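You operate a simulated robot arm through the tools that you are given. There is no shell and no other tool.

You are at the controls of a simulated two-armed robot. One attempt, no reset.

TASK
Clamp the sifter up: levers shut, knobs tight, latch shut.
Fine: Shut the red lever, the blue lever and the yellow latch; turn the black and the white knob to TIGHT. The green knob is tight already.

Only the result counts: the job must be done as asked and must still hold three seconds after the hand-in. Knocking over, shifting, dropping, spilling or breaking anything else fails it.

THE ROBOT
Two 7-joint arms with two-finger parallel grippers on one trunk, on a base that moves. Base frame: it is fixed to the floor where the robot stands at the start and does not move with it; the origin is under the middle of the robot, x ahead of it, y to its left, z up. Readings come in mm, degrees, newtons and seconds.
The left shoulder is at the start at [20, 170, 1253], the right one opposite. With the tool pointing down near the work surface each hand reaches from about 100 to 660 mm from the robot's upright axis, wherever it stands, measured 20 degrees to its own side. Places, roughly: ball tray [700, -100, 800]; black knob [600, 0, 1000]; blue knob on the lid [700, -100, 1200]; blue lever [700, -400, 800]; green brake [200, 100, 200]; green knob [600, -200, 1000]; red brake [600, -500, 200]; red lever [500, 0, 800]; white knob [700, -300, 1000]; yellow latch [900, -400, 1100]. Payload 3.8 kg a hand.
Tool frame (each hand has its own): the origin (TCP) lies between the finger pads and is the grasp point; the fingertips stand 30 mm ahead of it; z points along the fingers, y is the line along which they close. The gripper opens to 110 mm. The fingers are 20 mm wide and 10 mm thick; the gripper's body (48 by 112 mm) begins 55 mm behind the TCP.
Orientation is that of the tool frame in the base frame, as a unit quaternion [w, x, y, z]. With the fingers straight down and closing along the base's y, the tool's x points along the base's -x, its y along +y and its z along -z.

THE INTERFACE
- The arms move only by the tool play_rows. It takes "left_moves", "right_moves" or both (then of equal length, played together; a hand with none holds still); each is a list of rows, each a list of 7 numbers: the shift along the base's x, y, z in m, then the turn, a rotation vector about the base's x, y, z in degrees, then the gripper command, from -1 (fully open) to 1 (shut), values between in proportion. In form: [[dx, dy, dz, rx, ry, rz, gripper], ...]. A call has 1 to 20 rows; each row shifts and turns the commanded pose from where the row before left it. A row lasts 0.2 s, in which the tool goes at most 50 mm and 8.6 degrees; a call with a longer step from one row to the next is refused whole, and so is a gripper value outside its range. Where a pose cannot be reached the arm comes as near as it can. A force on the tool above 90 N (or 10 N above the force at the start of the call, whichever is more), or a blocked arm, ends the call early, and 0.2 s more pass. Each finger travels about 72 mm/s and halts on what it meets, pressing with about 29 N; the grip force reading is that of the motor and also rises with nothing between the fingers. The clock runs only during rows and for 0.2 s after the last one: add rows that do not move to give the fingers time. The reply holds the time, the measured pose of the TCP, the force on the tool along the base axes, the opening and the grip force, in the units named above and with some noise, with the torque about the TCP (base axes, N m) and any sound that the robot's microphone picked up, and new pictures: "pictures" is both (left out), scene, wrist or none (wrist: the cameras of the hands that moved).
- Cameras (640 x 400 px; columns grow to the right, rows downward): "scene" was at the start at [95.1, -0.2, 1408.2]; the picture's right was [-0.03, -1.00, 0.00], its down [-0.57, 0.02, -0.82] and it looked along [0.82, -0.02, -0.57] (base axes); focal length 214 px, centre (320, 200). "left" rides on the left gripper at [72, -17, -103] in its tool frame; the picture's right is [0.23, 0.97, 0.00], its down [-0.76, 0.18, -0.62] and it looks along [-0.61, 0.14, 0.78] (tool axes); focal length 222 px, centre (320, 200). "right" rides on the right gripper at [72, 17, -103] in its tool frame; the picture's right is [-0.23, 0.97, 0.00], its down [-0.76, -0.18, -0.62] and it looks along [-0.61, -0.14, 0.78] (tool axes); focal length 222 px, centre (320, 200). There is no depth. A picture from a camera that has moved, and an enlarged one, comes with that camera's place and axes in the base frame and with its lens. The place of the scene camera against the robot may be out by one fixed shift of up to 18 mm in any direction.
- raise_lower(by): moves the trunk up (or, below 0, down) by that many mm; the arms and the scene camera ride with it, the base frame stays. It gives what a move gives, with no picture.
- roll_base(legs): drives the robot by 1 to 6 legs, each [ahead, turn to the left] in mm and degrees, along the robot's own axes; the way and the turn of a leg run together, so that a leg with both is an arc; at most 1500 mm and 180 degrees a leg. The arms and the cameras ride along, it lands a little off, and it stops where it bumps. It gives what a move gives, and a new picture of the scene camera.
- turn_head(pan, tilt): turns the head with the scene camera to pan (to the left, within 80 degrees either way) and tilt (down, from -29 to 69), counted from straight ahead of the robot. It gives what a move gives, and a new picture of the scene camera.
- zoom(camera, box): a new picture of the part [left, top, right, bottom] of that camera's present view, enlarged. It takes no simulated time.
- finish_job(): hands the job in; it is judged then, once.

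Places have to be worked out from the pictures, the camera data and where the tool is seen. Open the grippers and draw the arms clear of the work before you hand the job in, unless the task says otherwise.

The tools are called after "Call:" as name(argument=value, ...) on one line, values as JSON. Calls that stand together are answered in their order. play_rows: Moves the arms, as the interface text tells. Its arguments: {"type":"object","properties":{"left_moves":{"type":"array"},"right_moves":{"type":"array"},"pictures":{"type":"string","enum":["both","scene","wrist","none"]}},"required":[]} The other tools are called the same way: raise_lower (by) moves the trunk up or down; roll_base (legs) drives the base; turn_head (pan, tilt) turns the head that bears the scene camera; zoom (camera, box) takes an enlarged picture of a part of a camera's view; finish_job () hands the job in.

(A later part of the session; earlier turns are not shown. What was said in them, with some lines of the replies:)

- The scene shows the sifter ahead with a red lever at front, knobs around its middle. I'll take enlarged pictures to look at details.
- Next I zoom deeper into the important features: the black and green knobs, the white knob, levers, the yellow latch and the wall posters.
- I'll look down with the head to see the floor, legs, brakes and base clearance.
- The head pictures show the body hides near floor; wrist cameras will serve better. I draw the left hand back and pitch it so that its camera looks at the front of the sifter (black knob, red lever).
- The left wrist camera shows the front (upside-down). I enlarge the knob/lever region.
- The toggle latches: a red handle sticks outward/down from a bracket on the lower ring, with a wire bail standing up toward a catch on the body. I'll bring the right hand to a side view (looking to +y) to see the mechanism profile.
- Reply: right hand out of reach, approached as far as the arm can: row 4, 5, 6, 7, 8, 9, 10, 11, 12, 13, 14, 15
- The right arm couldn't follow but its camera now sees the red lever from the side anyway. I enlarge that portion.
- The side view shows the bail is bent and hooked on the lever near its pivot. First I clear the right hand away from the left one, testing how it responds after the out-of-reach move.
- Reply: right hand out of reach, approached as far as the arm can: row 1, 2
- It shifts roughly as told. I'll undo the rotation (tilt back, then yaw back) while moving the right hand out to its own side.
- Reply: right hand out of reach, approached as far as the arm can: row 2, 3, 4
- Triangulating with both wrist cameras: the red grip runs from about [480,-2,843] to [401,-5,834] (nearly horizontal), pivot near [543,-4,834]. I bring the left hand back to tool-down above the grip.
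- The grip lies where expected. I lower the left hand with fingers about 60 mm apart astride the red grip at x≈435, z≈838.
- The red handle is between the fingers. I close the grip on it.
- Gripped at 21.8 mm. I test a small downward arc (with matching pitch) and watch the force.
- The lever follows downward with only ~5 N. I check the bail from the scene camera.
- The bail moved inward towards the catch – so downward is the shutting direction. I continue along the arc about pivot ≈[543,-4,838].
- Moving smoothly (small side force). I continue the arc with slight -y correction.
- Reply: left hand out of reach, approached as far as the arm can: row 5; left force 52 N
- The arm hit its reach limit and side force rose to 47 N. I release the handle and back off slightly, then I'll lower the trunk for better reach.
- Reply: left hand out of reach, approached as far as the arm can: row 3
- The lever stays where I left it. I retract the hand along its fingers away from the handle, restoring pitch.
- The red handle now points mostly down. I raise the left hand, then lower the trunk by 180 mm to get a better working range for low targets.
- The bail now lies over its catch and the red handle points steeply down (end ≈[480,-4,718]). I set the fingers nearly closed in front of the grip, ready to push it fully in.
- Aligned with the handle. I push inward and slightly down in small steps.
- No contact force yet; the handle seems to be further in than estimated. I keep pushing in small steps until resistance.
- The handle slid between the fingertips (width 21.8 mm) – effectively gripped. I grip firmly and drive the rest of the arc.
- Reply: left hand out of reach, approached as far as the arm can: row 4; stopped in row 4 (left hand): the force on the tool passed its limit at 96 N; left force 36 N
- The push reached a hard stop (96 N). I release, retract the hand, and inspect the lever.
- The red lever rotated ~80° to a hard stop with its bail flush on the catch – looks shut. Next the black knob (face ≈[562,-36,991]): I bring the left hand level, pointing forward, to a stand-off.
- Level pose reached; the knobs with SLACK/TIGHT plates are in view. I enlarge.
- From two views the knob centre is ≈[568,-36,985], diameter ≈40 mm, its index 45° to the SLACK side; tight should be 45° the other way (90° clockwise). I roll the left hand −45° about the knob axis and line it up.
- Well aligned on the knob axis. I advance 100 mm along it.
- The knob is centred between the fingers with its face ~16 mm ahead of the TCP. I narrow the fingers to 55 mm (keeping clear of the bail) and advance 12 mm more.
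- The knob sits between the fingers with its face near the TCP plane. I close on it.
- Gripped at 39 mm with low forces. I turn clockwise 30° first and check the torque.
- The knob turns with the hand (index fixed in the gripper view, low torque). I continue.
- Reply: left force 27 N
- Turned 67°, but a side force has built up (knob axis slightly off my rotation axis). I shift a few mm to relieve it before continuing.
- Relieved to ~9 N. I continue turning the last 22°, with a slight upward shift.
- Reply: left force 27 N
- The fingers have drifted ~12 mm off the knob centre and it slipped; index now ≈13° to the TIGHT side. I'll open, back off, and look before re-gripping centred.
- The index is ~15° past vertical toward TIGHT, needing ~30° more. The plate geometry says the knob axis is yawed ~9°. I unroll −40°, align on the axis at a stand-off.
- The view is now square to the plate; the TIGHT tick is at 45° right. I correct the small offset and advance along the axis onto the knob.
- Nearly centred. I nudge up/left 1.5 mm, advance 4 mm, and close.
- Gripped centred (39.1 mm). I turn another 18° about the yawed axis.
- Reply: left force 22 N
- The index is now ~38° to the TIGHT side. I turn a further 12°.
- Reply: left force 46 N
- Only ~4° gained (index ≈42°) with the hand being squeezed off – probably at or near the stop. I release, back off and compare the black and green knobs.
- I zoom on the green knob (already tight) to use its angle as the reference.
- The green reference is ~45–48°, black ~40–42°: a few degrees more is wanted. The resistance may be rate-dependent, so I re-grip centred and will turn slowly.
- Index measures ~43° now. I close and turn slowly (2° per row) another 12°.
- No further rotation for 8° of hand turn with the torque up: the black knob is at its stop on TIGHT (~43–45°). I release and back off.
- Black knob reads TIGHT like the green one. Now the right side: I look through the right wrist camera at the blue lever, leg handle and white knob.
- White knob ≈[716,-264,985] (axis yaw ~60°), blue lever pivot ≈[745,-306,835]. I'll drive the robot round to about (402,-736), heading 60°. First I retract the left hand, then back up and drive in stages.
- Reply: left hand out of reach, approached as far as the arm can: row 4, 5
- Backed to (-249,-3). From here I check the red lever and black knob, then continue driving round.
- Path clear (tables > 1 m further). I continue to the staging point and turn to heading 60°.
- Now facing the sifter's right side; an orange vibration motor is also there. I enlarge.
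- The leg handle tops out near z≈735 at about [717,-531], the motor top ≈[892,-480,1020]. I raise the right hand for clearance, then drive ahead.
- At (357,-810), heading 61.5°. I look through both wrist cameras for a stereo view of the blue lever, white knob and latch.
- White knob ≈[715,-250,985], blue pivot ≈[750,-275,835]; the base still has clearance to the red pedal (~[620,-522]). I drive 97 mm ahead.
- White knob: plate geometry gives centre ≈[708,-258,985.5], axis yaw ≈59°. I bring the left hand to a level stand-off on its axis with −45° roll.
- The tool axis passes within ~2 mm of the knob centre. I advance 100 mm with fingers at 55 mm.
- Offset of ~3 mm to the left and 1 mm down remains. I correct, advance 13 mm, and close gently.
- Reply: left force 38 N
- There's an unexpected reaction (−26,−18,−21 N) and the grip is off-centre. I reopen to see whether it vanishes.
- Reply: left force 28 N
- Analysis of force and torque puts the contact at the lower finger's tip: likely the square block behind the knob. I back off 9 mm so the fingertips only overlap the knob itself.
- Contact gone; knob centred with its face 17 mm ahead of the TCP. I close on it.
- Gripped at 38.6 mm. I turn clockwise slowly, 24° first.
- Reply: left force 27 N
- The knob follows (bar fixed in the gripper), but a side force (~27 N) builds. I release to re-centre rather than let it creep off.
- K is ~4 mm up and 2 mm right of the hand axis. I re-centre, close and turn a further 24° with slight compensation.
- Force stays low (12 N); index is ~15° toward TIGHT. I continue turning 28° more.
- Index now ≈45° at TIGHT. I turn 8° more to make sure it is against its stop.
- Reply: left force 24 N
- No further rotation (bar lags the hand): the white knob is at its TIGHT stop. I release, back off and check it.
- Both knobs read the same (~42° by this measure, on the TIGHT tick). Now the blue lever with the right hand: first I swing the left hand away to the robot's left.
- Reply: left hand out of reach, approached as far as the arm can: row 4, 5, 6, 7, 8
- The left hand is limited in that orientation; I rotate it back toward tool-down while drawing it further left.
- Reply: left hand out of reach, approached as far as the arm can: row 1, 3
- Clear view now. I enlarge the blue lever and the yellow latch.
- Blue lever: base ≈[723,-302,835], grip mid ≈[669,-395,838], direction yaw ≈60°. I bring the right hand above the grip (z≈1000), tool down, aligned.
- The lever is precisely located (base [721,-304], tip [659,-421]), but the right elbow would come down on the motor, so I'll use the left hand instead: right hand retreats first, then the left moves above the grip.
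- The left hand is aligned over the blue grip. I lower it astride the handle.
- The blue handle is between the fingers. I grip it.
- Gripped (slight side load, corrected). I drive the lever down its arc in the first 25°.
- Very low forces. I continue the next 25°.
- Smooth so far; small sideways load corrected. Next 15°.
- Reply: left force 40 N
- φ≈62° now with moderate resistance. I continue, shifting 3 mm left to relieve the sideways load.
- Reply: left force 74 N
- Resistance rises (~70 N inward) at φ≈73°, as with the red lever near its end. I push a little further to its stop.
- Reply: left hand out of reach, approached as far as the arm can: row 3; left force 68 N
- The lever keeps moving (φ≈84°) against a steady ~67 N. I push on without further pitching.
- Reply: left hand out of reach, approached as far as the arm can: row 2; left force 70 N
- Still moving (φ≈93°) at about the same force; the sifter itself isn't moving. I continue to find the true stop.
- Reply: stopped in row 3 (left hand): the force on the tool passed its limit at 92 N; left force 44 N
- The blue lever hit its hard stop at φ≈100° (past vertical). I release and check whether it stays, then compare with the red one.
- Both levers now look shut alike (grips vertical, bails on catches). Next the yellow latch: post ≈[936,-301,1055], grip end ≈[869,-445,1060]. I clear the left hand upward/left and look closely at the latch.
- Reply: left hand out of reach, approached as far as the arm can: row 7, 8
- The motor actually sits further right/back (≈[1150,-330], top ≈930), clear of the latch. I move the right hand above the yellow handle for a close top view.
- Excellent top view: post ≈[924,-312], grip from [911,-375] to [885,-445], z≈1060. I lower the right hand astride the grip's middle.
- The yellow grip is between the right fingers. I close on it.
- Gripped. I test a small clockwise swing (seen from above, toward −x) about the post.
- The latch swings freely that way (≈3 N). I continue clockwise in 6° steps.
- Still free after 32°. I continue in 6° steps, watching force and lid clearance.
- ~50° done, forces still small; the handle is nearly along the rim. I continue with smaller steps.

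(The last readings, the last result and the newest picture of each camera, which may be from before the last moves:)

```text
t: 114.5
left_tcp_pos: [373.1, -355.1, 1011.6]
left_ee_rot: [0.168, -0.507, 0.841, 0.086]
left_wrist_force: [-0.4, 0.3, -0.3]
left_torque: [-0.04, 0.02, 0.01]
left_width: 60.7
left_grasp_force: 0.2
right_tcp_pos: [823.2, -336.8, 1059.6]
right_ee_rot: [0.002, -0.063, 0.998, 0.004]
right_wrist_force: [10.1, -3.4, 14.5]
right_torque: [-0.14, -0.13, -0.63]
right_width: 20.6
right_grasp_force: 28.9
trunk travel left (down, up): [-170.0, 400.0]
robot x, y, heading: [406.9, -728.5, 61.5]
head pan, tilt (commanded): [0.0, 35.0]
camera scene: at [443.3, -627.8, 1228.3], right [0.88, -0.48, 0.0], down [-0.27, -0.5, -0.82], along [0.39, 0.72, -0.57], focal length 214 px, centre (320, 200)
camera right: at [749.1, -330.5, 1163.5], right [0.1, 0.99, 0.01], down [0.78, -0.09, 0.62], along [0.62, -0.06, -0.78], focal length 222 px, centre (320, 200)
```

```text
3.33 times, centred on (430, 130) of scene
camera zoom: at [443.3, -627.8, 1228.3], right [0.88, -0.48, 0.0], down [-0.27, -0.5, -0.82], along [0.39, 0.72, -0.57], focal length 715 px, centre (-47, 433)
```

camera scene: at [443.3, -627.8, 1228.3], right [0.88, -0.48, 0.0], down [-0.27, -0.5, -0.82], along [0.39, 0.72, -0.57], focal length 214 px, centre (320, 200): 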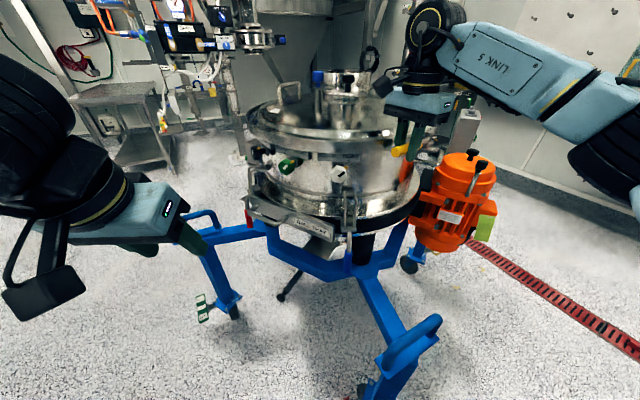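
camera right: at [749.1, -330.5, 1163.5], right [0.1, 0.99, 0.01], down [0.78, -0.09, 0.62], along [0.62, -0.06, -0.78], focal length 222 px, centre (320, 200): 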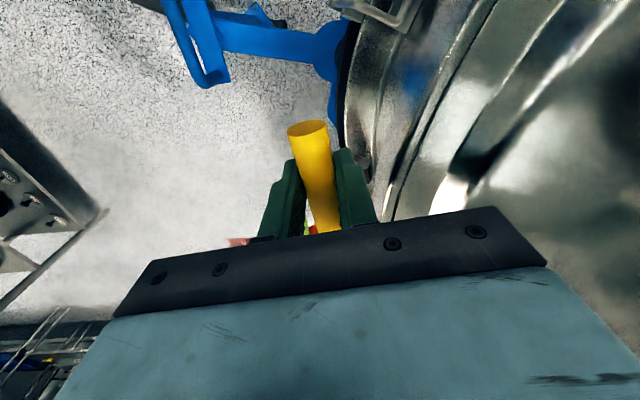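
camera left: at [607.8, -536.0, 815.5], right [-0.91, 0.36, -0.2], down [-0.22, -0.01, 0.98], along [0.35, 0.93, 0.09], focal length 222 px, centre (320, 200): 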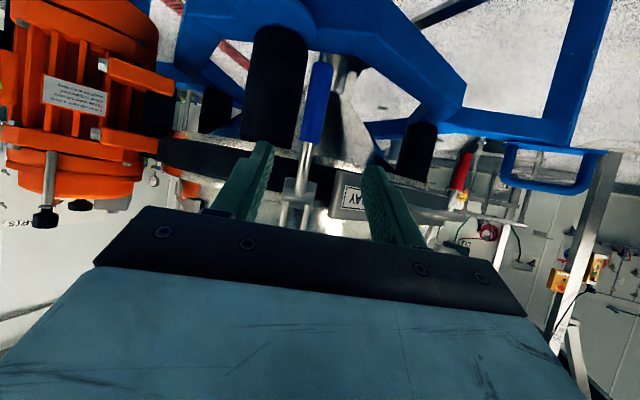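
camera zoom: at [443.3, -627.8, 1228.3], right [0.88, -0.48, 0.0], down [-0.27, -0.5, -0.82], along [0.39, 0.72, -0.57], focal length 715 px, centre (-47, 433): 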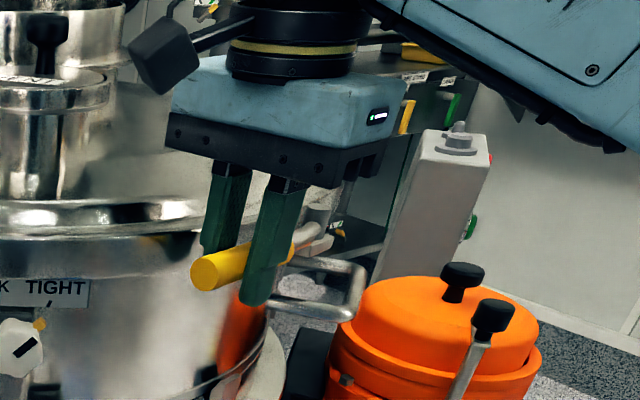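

Nearly tangential (62° swung). A slight upward/inward load appears; I ease the hand up ~3 mm and go on 8° to find the stop.

Call:
play_rows(right_moves=[[-0.0005, 0.0071, 0.0015, 0, 0, -4, 1], [0, 0.0072, 0.0015, 0, 0, -4, 1]], pictures="both")

Call:
zoom(camera="scene", box=[380, 70, 480, 190])

```text
t: 115.1
left_tcp_pos: [372.3, -355.9, 1012.0]
left_ee_rot: [0.168, -0.508, 0.841, 0.086]
left_wrist_force: [-0.6, 0.4, 0.1]
left_torque: [-0.01, 0.0, 0.0]
left_width: 60.6
left_grasp_force: 0.0
right_tcp_pos: [819.2, -324.1, 1060.8]
right_ee_rot: [0.0, 0.005, 1.0, -0.001]
right_wrist_force: [-1.5, -19.2, -1.1]
right_torque: [-0.04, -0.02, -0.05]
right_width: 20.4
right_grasp_force: 29.1
trunk travel left (down, up): [-170.0, 400.0]
robot x, y, heading: [407.9, -723.8, 61.2]
head pan, tilt (commanded): [0.0, 35.0]
camera scene: at [442.8, -629.1, 1228.0], right [0.88, -0.48, 0.0], down [-0.27, -0.5, -0.82], along [0.39, 0.72, -0.57], focal length 214 px, centre (320, 200)
camera right: at [748.9, -307.0, 1163.6], right [0.24, 0.97, 0.0], down [0.76, -0.18, 0.62], along [0.61, -0.15, -0.78], focal length 222 px, centre (320, 200)
```

scene: 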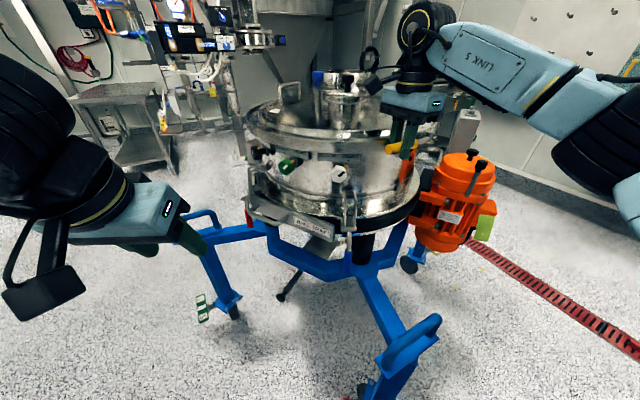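
right: 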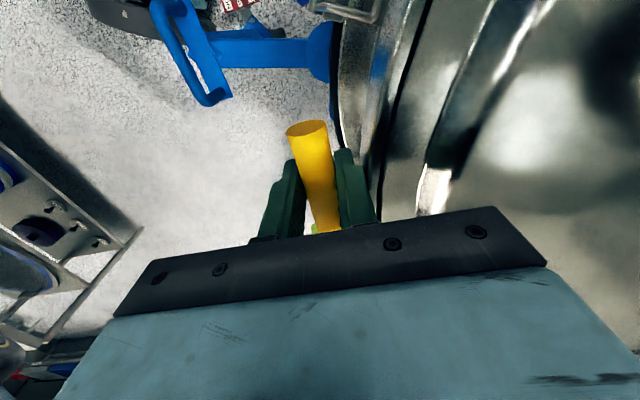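

```text
3.33 times, centred on (430, 130) of scene
camera zoom: at [442.8, -629.1, 1228.0], right [0.88, -0.48, 0.0], down [-0.27, -0.5, -0.82], along [0.39, 0.72, -0.57], focal length 715 px, centre (-47, 433)
```

zoom: 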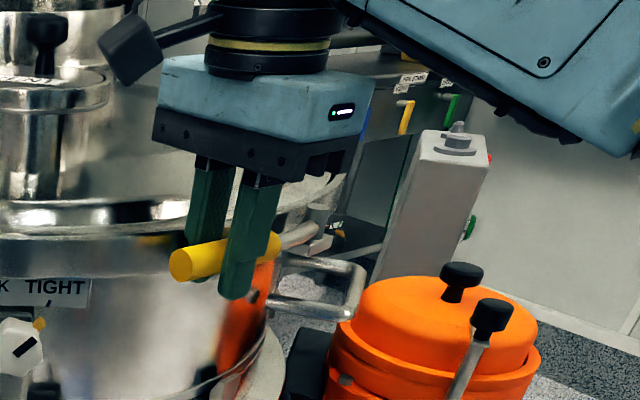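

A 19 N resistance appears at ~69° of swing – possibly the latch's stop or the inner finger at the rim. I press a touch further to tell.

Call:
play_rows(right_moves=[[-0.0003, 0.005, 0, 0, 0, -3, 1], [0, 0, 0, 0, 0, 0, 1]], pictures="wrist")

Call:
zoom(camera="right", box=[240, 90, 460, 250])

```text
t: 115.7
left_tcp_pos: [371.9, -358.9, 1013.9]
left_ee_rot: [0.17, -0.508, 0.84, 0.087]
left_wrist_force: [0.0, 0.0, -0.1]
left_torque: [0.01, 0.0, 0.01]
left_width: 60.4
left_grasp_force: 0.0
right_tcp_pos: [821.0, -323.6, 1060.8]
right_ee_rot: [0.002, 0.032, 0.999, -0.005]
right_wrist_force: [-13.3, -48.3, -8.2]
right_torque: [0.0, -0.01, 0.52]
right_width: 21.1
right_grasp_force: 28.9
trunk travel left (down, up): [-170.0, 400.0]
robot x, y, heading: [402.2, -725.0, 61.5]
head pan, tilt (commanded): [0.0, 35.0]
camera right: at [750.3, -301.4, 1163.3], right [0.29, 0.96, -0.01], down [0.75, -0.22, 0.63], along [0.6, -0.19, -0.78], focal length 222 px, centre (320, 200)
```

right: 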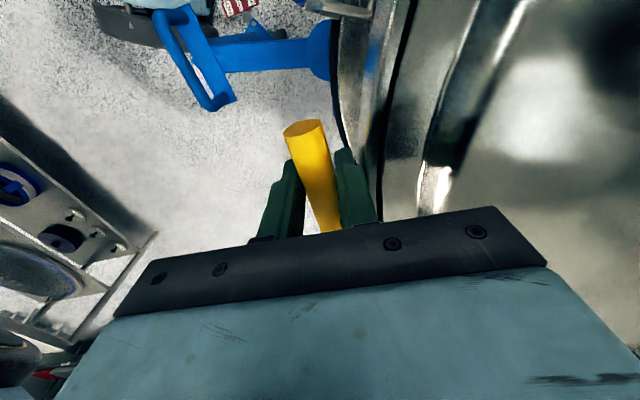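

```text
2.50 times, centred on (350, 170) of right
camera zoom: at [750.3, -301.4, 1163.3], right [0.29, 0.96, -0.01], down [0.75, -0.22, 0.63], along [0.6, -0.19, -0.78], focal length 555 px, centre (245, 275)
```

zoom: 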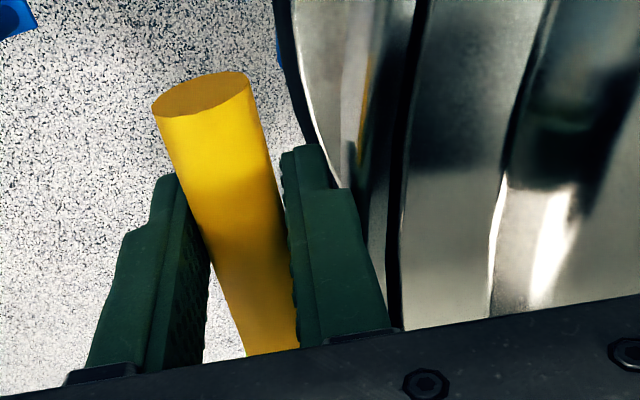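

Hard contact – likely my inner finger at the lid rim. I back off a little, open slightly, and lift out; then I'll push the handle from outside with closed fingers.

Call:
play_rows(right_moves=[[0, -0.007, 0, 0, 0, 0, 1], [0, -0.003, 0, 0, 0, 0, 0.5], [0, 0, 0, 0, 0, 0, 0.38], [0, 0, 0.02, 0, 0, 0, 0.38], [0, 0, 0.04, 0, 0, 0, 0.38], [0, -0.01, 0.04, 0, 0, 0, 0.38], [0, -0.04, 0.01, 0, 0, 0, 0.38], [-0.01, -0.04, 0, 0, 0, 0, 1], [-0.01, -0.02, 0, 0, 0, 0, 1]], pictures="both")

Call:
zoom(camera="scene", box=[350, 80, 490, 190])

Call:
zoom(camera="right", box=[240, 60, 520, 230])

```text
t: 117.7
left_tcp_pos: [371.5, -355.8, 1010.9]
left_ee_rot: [0.168, -0.506, 0.841, 0.085]
left_wrist_force: [-0.2, 0.3, 0.7]
left_torque: [-0.01, -0.01, 0.0]
left_width: 60.7
left_grasp_force: 0.0
right_tcp_pos: [800.5, -437.6, 1175.0]
right_ee_rot: [0.001, 0.032, 0.999, 0.003]
right_wrist_force: [0.6, -0.4, 0.6]
right_torque: [0.02, 0.0, 0.06]
right_width: 0.0
right_grasp_force: 29.6
trunk travel left (down, up): [-170.0, 400.0]
robot x, y, heading: [406.2, -724.1, 61.3]
head pan, tilt (commanded): [0.0, 35.0]
camera scene: at [442.6, -626.9, 1228.1], right [0.88, -0.48, 0.0], down [-0.27, -0.5, -0.82], along [0.39, 0.72, -0.57], focal length 214 px, centre (320, 200)
camera right: at [729.8, -417.6, 1277.7], right [0.29, 0.96, 0.0], down [0.75, -0.23, 0.62], along [0.6, -0.18, -0.78], focal length 222 px, centre (320, 200)
```

scene: 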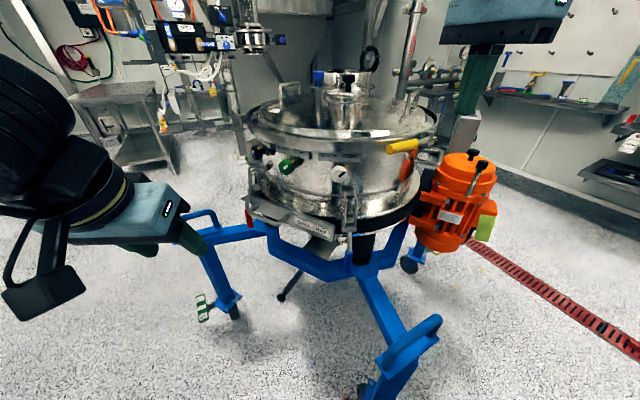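
right: 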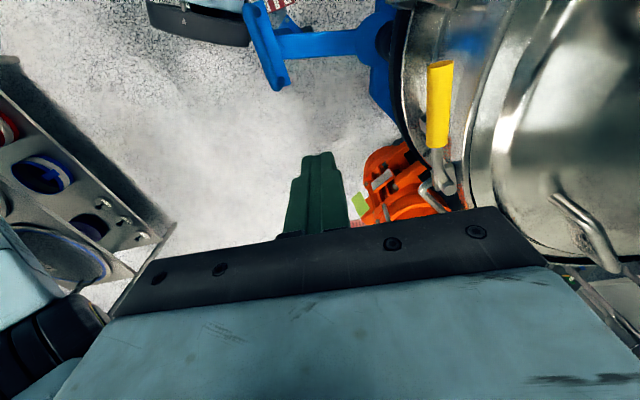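

```text
3.64 times, centred on (420, 135) of scene
camera zoom: at [442.6, -626.9, 1228.1], right [0.88, -0.48, 0.0], down [-0.27, -0.5, -0.82], along [0.39, 0.72, -0.57], focal length 780 px, centre (-44, 436)
```

zoom: 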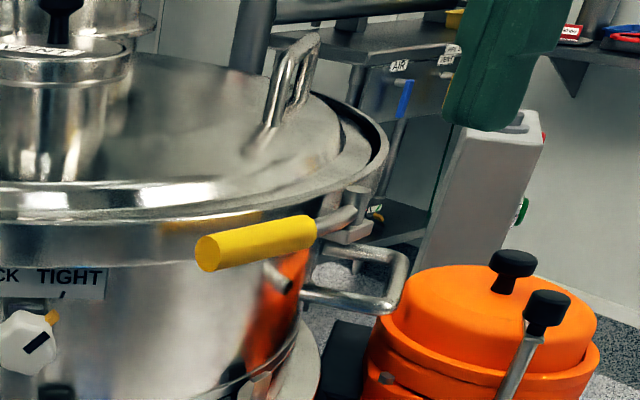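

```text
2.29 times, centred on (380, 145) of right
camera zoom: at [729.8, -417.6, 1277.7], right [0.29, 0.96, 0.0], down [0.75, -0.23, 0.62], along [0.6, -0.18, -0.78], focal length 508 px, centre (183, 326)
```

zoom: 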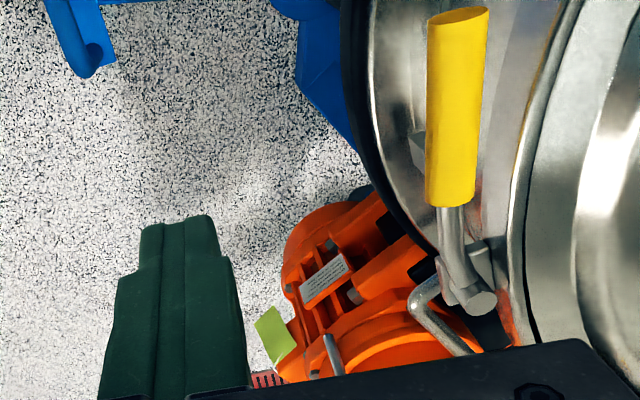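

The handle now lies along the rim with a visible gap still to the lid. I lower the closed fingers on its outer side and push it gently toward its stop.

Call:
play_rows(right_moves=[[0, 0, -0.037, 0, 0, 0, 1], [0, 0, -0.037, 0, 0, 0, 1], [0, 0, -0.036, 0, 0, 0, 1], [0, 0.028, 0, 0, 0, 0, 1], [0, 0.028, 0, 0, 0, 0, 1], [0, 0.025, 0, 0, 0, 0, 1]], pictures="both")

```text
t: 119.1
left_tcp_pos: [373.2, -354.2, 1011.9]
left_ee_rot: [0.169, -0.507, 0.841, 0.085]
left_wrist_force: [0.3, 0.0, 0.0]
left_torque: [0.02, -0.01, -0.04]
left_width: 60.6
left_grasp_force: 0.1
right_tcp_pos: [801.9, -356.0, 1062.3]
right_ee_rot: [0.001, 0.032, 0.999, 0.002]
right_wrist_force: [0.0, 0.3, 0.6]
right_torque: [0.0, -0.05, 0.01]
right_width: 0.1
right_grasp_force: 28.9
trunk travel left (down, up): [-170.0, 400.0]
robot x, y, heading: [403.2, -725.2, 61.1]
head pan, tilt (commanded): [0.0, 35.0]
camera scene: at [442.2, -626.2, 1228.1], right [0.88, -0.48, 0.0], down [-0.27, -0.5, -0.82], along [0.39, 0.72, -0.57], focal length 214 px, centre (320, 200)
camera right: at [731.0, -335.6, 1165.7], right [0.29, 0.96, 0.0], down [0.75, -0.23, 0.62], along [0.6, -0.18, -0.78], focal length 222 px, centre (320, 200)
```

scene: 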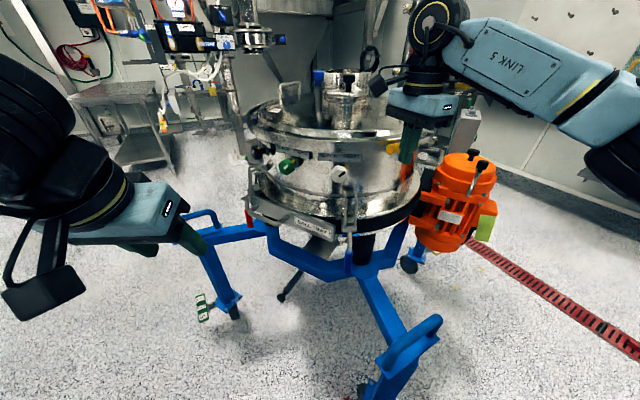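
right: 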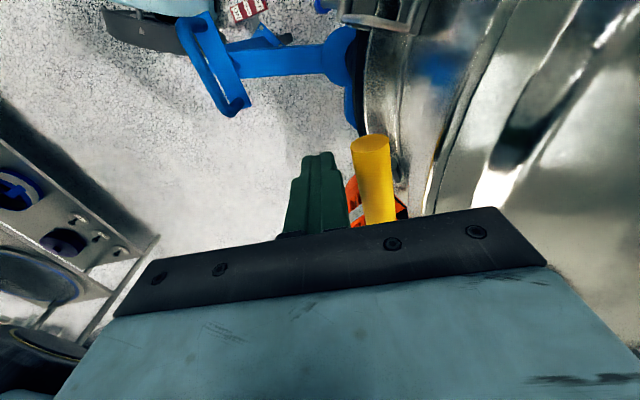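

The closed fingers stand just outside the handle. I push toward the lid in 3 mm steps.

Call:
play_rows(right_moves=[[0, 0.005, 0, 0, 0, 0, 1], [0, 0.004, 0, 0, 0, 0, 1], [0, 0.004, 0, 0, 0, 0, 1], [0, 0.004, 0, 0, 0, 0, 1], [0, 0.003, 0, 0, 0, 0, 1]], pictures="wrist")

Call:
zoom(camera="right", box=[260, 100, 500, 240])

```text
t: 120.3
left_tcp_pos: [373.3, -359.2, 1013.8]
left_ee_rot: [0.169, -0.507, 0.841, 0.086]
left_wrist_force: [-0.2, -0.5, -1.2]
left_torque: [-0.02, 0.01, -0.01]
left_width: 60.6
left_grasp_force: 0.0
right_tcp_pos: [802.2, -342.9, 1063.8]
right_ee_rot: [0.002, 0.031, 1.0, -0.003]
right_wrist_force: [-5.3, -42.4, -10.3]
right_torque: [-0.52, 0.0, 0.31]
right_width: 0.0
right_grasp_force: 29.2
trunk travel left (down, up): [-170.0, 400.0]
robot x, y, heading: [405.1, -726.7, 61.2]
head pan, tilt (commanded): [0.0, 35.0]
camera right: at [731.3, -321.0, 1166.1], right [0.29, 0.96, 0.0], down [0.75, -0.22, 0.63], along [0.6, -0.18, -0.78], focal length 222 px, centre (320, 200)
```

right: 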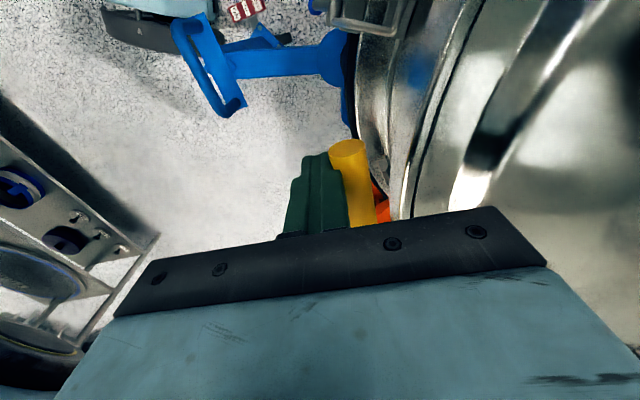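

```text
2.67 times, centred on (380, 170) of right
camera zoom: at [731.3, -321.0, 1166.1], right [0.29, 0.96, 0.0], down [0.75, -0.22, 0.63], along [0.6, -0.18, -0.78], focal length 592 px, centre (160, 280)
```

zoom: 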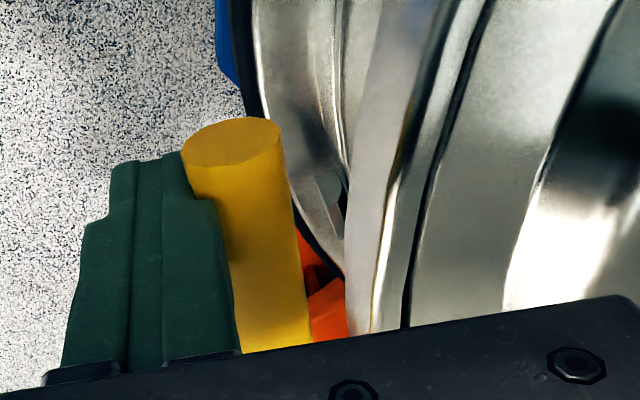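

The latch is hard against its stop (42 N, no motion) with the handle tucked along the rim: shut. I back away and check that it stays.

Call:
play_rows(right_moves=[[0, -0.01, 0, 0, 0, 0, 1], [0, -0.03, 0, 0, 0, 0, 1], [0, -0.035, 0.01, 0, 0, 0, 1], [0, -0.03, 0.035, 0, 0, 0, 1], [0.01, -0.03, 0.035, 0, 0, 3, 0], [0.01, -0.03, 0.03, 0, 0, 5, -0.3], [0.01, -0.04, 0.01, 0, 0, 8, -0.3]], pictures="both")

Call:
zoom(camera="scene", box=[350, 80, 490, 190])

Call:
zoom(camera="scene", box=[230, 130, 400, 280])

```text
t: 121.9
left_tcp_pos: [373.4, -355.9, 1011.0]
left_ee_rot: [0.169, -0.507, 0.841, 0.085]
left_wrist_force: [1.3, 0.4, -0.3]
left_torque: [0.08, 0.02, -0.02]
left_width: 60.6
left_grasp_force: 0.0
right_tcp_pos: [832.3, -538.7, 1184.5]
right_ee_rot: [0.001, -0.109, 0.994, 0.004]
right_wrist_force: [0.2, -0.5, 0.6]
right_torque: [0.0, -0.01, 0.01]
right_width: 71.5
right_grasp_force: 0.2
trunk travel left (down, up): [-170.0, 400.0]
robot x, y, heading: [404.1, -725.3, 61.7]
head pan, tilt (commanded): [0.0, 35.0]
camera scene: at [442.8, -627.7, 1228.2], right [0.88, -0.48, 0.0], down [-0.27, -0.5, -0.82], along [0.39, 0.72, -0.57], focal length 214 px, centre (320, 200)
camera right: at [758.2, -539.6, 1286.6], right [0.01, 1.0, 0.01], down [0.78, -0.01, 0.62], along [0.62, 0.0, -0.78], focal length 222 px, centre (320, 200)
```

scene: 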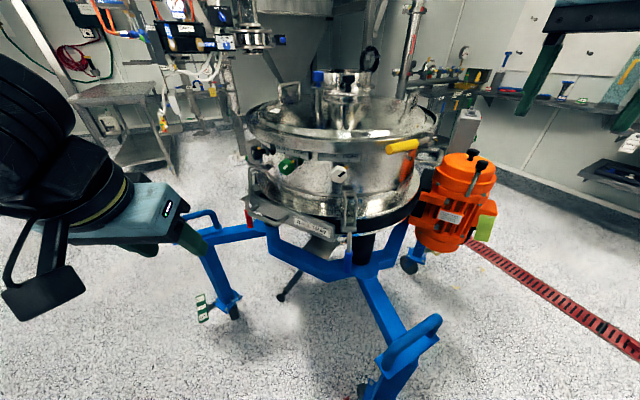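
right: 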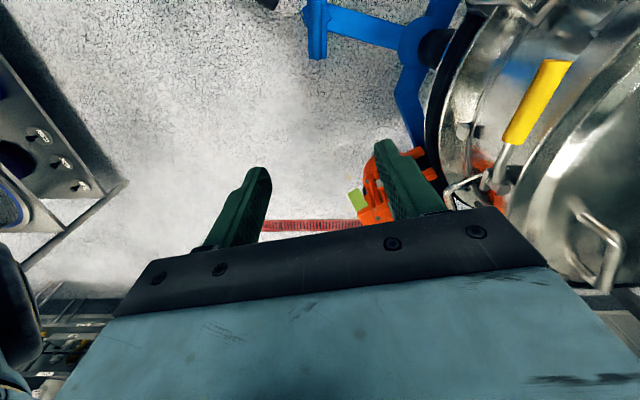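

```text
3.64 times, centred on (420, 135) of scene
camera zoom: at [442.8, -627.7, 1228.2], right [0.88, -0.48, 0.0], down [-0.27, -0.5, -0.82], along [0.39, 0.72, -0.57], focal length 780 px, centre (-44, 436)
```

zoom: 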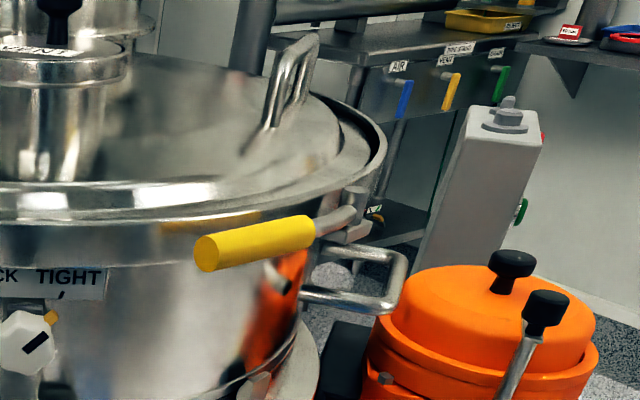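

```text
2.67 times, centred on (315, 205) of scene
camera zoom: at [442.8, -627.7, 1228.2], right [0.88, -0.48, 0.0], down [-0.27, -0.5, -0.82], along [0.39, 0.72, -0.57], focal length 572 px, centre (333, 187)
```

zoom: 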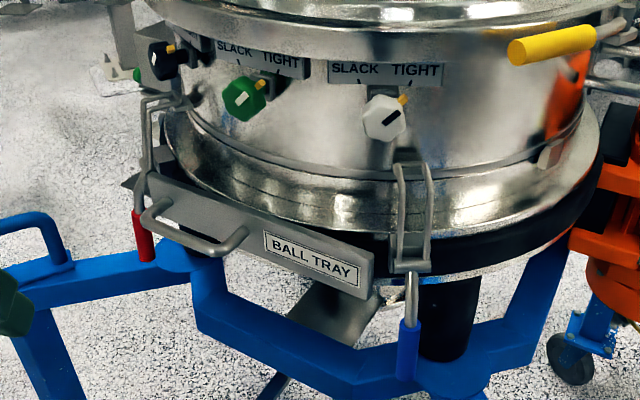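

The latch stays shut. I check the left wrist camera view, which should show the black and green knobs and the red lever from here.

Call:
zoom(camera="left", box=[160, 0, 480, 200])

Call:
zoom(camera="scene", box=[235, 135, 305, 180])

Call:
zoom(camera="scene", box=[235, 160, 285, 240])

```text
2.00 times, centred on (320, 100) of left
camera zoom: at [336.4, -455.8, 1082.0], right [-0.96, 0.27, -0.11], down [0.05, 0.51, 0.86], along [0.29, 0.81, -0.5], focal length 444 px, centre (320, 400)
```

zoom: 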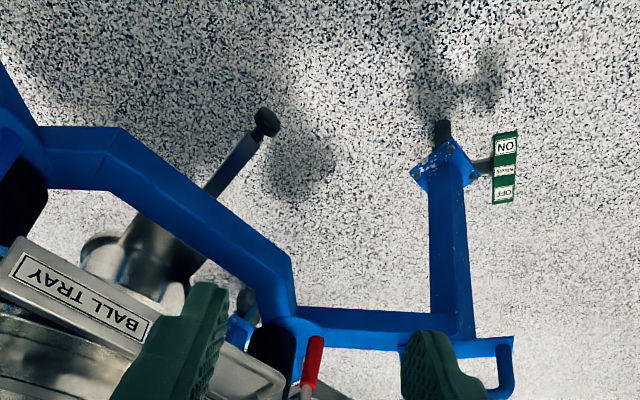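

```text
8.89 times, centred on (270, 158) of scene
camera zoom: at [442.8, -627.7, 1228.2], right [0.88, -0.48, 0.0], down [-0.27, -0.5, -0.82], along [0.39, 0.72, -0.57], focal length 1906 px, centre (764, 578)
```

zoom: 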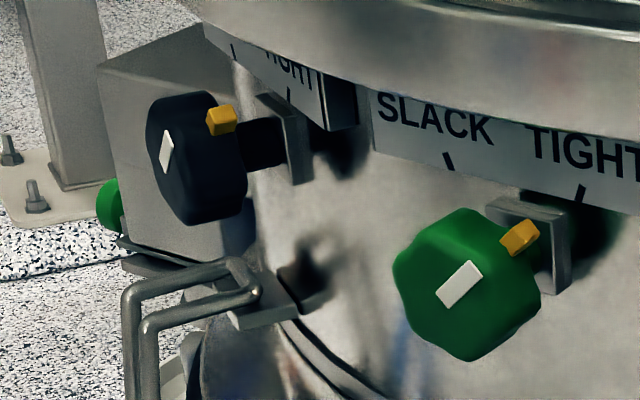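

```text
5.00 times, centred on (260, 200) of scene
camera zoom: at [442.8, -627.7, 1228.2], right [0.88, -0.48, 0.0], down [-0.27, -0.5, -0.82], along [0.39, 0.72, -0.57], focal length 1072 px, centre (620, 200)
```

zoom: 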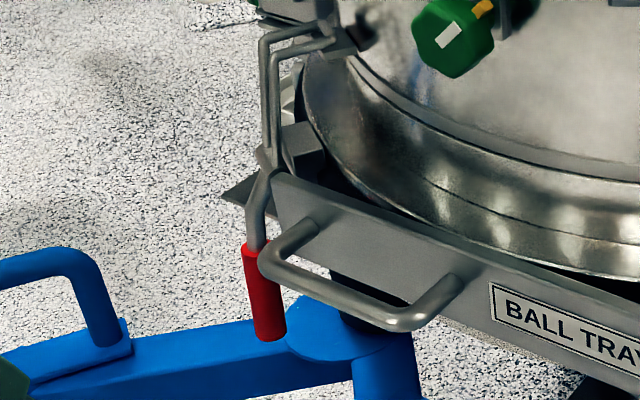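

All parts look right. For certainty on the black knob I'll return to the front to view (and if needed snug) it. I drive back the way I came.

Call:
roll_base(legs=[[-290, 0], [0, -123.4]])

Call:
roll_base(legs=[[-1115, 0]])

```text
t: 129.1
left_tcp_pos: [593.0, -1156.7, 1012.1]
left_ee_rot: [0.154, 0.504, 0.843, -0.109]
left_wrist_force: [-0.4, -0.4, 0.3]
left_torque: [0.03, -0.04, -0.01]
left_width: 60.5
left_grasp_force: 0.2
right_tcp_pos: [183.8, -1434.0, 1184.3]
right_ee_rot: [0.003, 0.827, 0.562, 0.001]
right_wrist_force: [-1.1, 0.4, 0.6]
right_torque: [0.0, 0.02, 0.02]
right_width: 71.6
right_grasp_force: 0.0
trunk travel left (down, up): [-170.0, 400.0]
robot x, y, heading: [264.3, -976.8, -62.7]
head pan, tilt (commanded): [0.0, 35.0]
camera scene: at [304.8, -1070.5, 1228.1], right [-0.89, -0.46, 0.0], down [-0.26, 0.51, -0.82], along [0.38, -0.73, -0.57], focal length 214 px, centre (320, 200)
```

scene: 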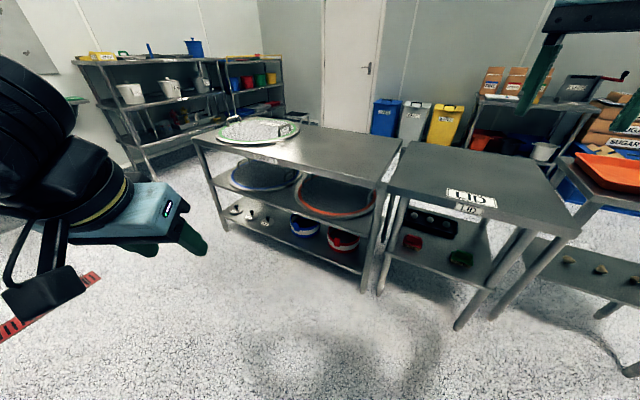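

```text
t: 134.7
left_tcp_pos: [89.9, -179.0, 1012.7]
left_ee_rot: [0.154, 0.51, 0.839, -0.11]
left_wrist_force: [0.8, 0.5, 0.3]
left_torque: [0.02, 0.05, 0.04]
left_width: 60.6
left_grasp_force: 0.1
right_tcp_pos: [-324.5, -448.4, 1184.0]
right_ee_rot: [0.003, 0.831, 0.556, 0.0]
right_wrist_force: [-0.1, -0.3, -0.2]
right_torque: [-0.03, 0.02, 0.0]
right_width: 71.7
right_grasp_force: 0.1
trunk travel left (down, up): [-170.0, 400.0]
robot x, y, heading: [-230.2, 5.3, -63.3]
head pan, tilt (commanded): [0.0, 35.0]
camera scene: at [-198.1, -87.6, 1228.1], right [-0.89, -0.45, 0.0], down [-0.26, 0.51, -0.82], along [0.37, -0.73, -0.57], focal length 214 px, centre (320, 200)
```

scene: 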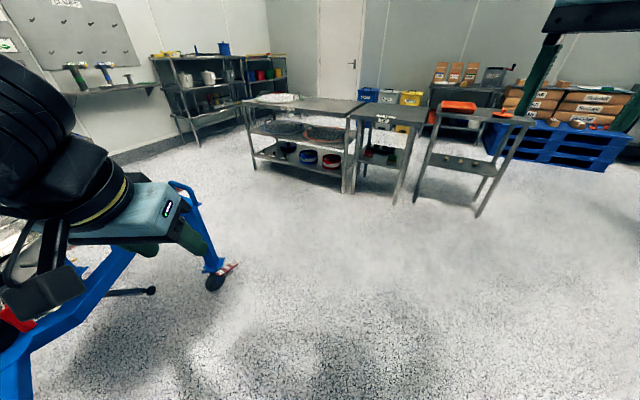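

At (-230,5). I turn to heading 0 and look.

Call:
roll_base(legs=[[0, 63.3]])

Call:
zoom(camera="scene", box=[260, 80, 400, 230])

Call:
zoom(camera="scene", box=[310, 120, 390, 165])

```text
t: 137.9
left_tcp_pos: [75.3, 215.5, 1011.1]
left_ee_rot: [0.189, -0.011, 0.982, -0.012]
left_wrist_force: [-0.6, -0.3, -0.5]
left_torque: [0.02, 0.03, 0.0]
left_width: 60.5
left_grasp_force: 0.1
right_tcp_pos: [139.1, -273.5, 1182.7]
right_ee_rot: [0.001, 0.41, 0.912, 0.003]
right_wrist_force: [0.0, -0.7, -0.2]
right_torque: [-0.02, 0.02, 0.03]
right_width: 71.7
right_grasp_force: 0.1
trunk travel left (down, up): [-170.0, 400.0]
robot x, y, heading: [-235.0, 7.1, 0.6]
head pan, tilt (commanded): [0.0, 35.0]
camera scene: at [-137.7, 11.1, 1228.1], right [0.01, -1.0, 0.0], down [-0.57, -0.01, -0.82], along [0.82, 0.01, -0.57], focal length 214 px, centre (320, 200)
```

scene: 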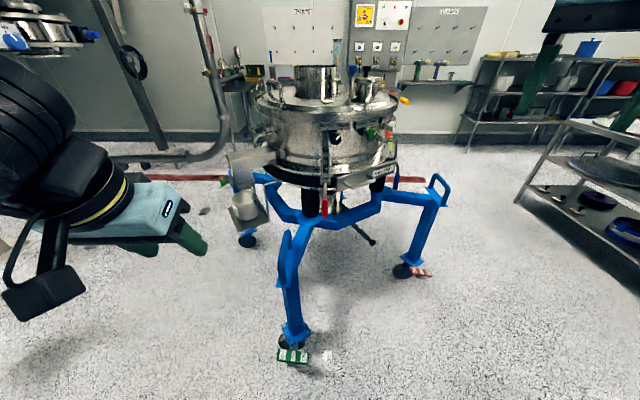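

```text
2.67 times, centred on (330, 155) of scene
camera zoom: at [-137.7, 11.1, 1228.1], right [0.01, -1.0, 0.0], down [-0.57, -0.01, -0.82], along [0.82, 0.01, -0.57], focal length 572 px, centre (293, 320)
```

zoom: 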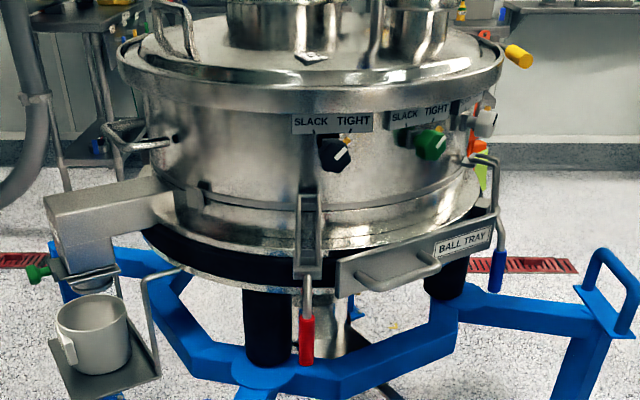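

```text
8.00 times, centred on (350, 142) of scene
camera zoom: at [-137.7, 11.1, 1228.1], right [0.01, -1.0, 0.0], down [-0.57, -0.01, -0.82], along [0.82, 0.01, -0.57], focal length 1716 px, centre (80, 660)
```

zoom: 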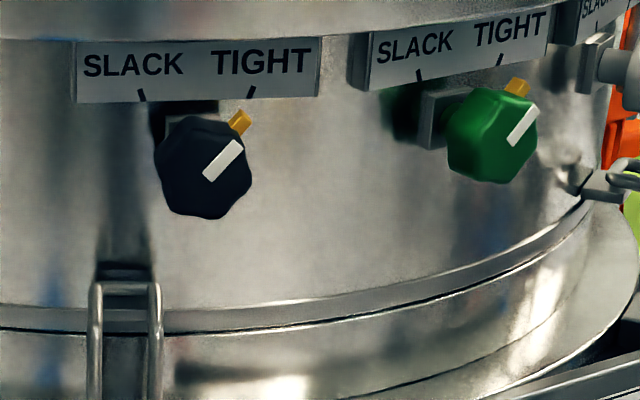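

From the front, the black knob's index matches the green (tight) one (~42° each), the red and blue levers hang equally down with bails on their catches, and the latch is tucked in. I open both grippers, with the arms well clear of the work.

Call:
play_rows(left_moves=[[0, 0, 0, 0, 0, 0, -1], [0, 0, 0, 0, 0, 0, -1], [0, 0, 0, 0, 0, 0, -1], [0, 0, 0, 0, 0, 0, -1]], right_moves=[[0, 0, 0, 0, 0, 0, -1], [0, 0, 0, 0, 0, 0, -1], [0, 0, 0, 0, 0, 0, -1], [0, 0, 0, 0, 0, 0, -1]], pictures="scene")

Call:
zoom(camera="scene", box=[370, 80, 420, 130])

Call:
zoom(camera="scene", box=[300, 140, 400, 230])

```text
t: 138.9
left_tcp_pos: [74.3, 215.5, 1012.7]
left_ee_rot: [0.188, -0.013, 0.982, -0.012]
left_wrist_force: [0.0, 0.0, -0.6]
left_torque: [-0.02, -0.01, 0.02]
left_width: 110.1
left_grasp_force: 0.1
right_tcp_pos: [138.3, -275.3, 1184.3]
right_ee_rot: [0.002, 0.41, 0.912, 0.002]
right_wrist_force: [-0.8, 0.0, 0.5]
right_torque: [0.0, 0.02, 0.02]
right_width: 109.9
right_grasp_force: 0.1
trunk travel left (down, up): [-170.0, 400.0]
robot x, y, heading: [-231.8, 9.3, 0.6]
head pan, tilt (commanded): [0.0, 35.0]
camera scene: at [-137.7, 10.9, 1228.1], right [0.01, -1.0, 0.0], down [-0.57, -0.01, -0.82], along [0.82, 0.01, -0.57], focal length 214 px, centre (320, 200)
```

scene: 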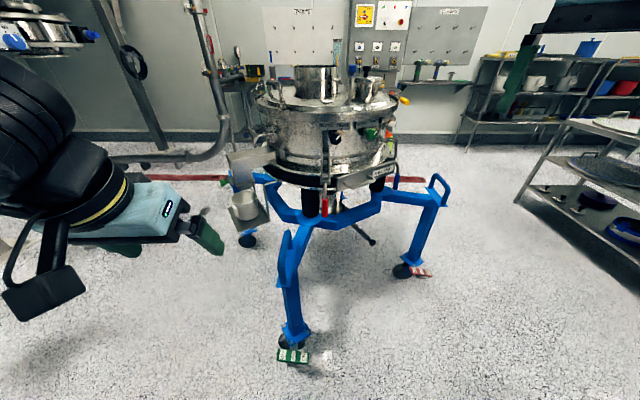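

```text
8.00 times, centred on (395, 105) of scene
camera zoom: at [-137.7, 10.9, 1228.1], right [0.01, -1.0, 0.0], down [-0.57, -0.01, -0.82], along [0.82, 0.01, -0.57], focal length 1716 px, centre (-280, 960)
```

zoom: 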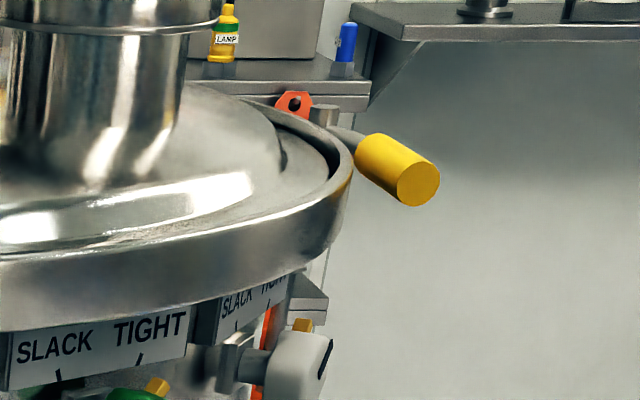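

```text
4.44 times, centred on (350, 185) of scene
camera zoom: at [-137.7, 10.9, 1228.1], right [0.01, -1.0, 0.0], down [-0.57, -0.01, -0.82], along [0.82, 0.01, -0.57], focal length 953 px, centre (187, 267)
```

zoom: 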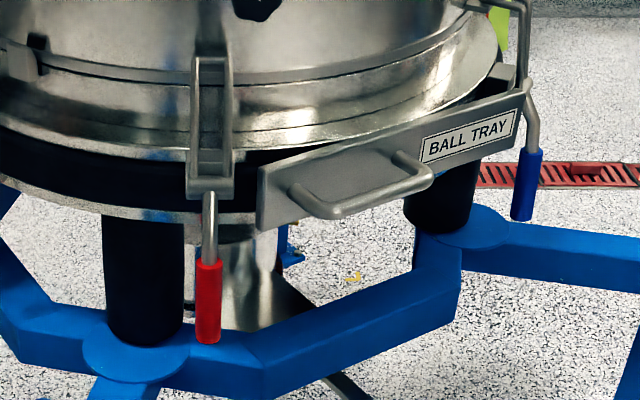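

Everything is in the asked state: both levers down with their bails on the catches, the black and white knobs on TIGHT, and the yellow latch against its stop. The grippers are open and the arms are clear, so I hand in.

Call:
finish_job()

```text
The job is handed in.
```

I clamped the sifter up and handed the job in. I don't have the judge's result.

- **Red and blue levers:** both are swung down to their stops, with the bails on their catches. In the last pictures they hang at about the same angle, roughly 5° off vertical.
- **Black and white knobs:** both are turned about 90° clockwise to their TIGHT stops. From the front, the black knob's mark sits at about the same angle as the green knob's. I did not touch the green knob.
- **Yellow latch:** it is swung about 70° until it lies along the lid rim. It was hard against its stop there and stayed put when I let go. I found the shutting direction by test, because nothing on the latch marked it.

I saw no sign that the sifter or anything else had shifted. Both grippers are open, and the robot is backed off with the arms clear of the work.
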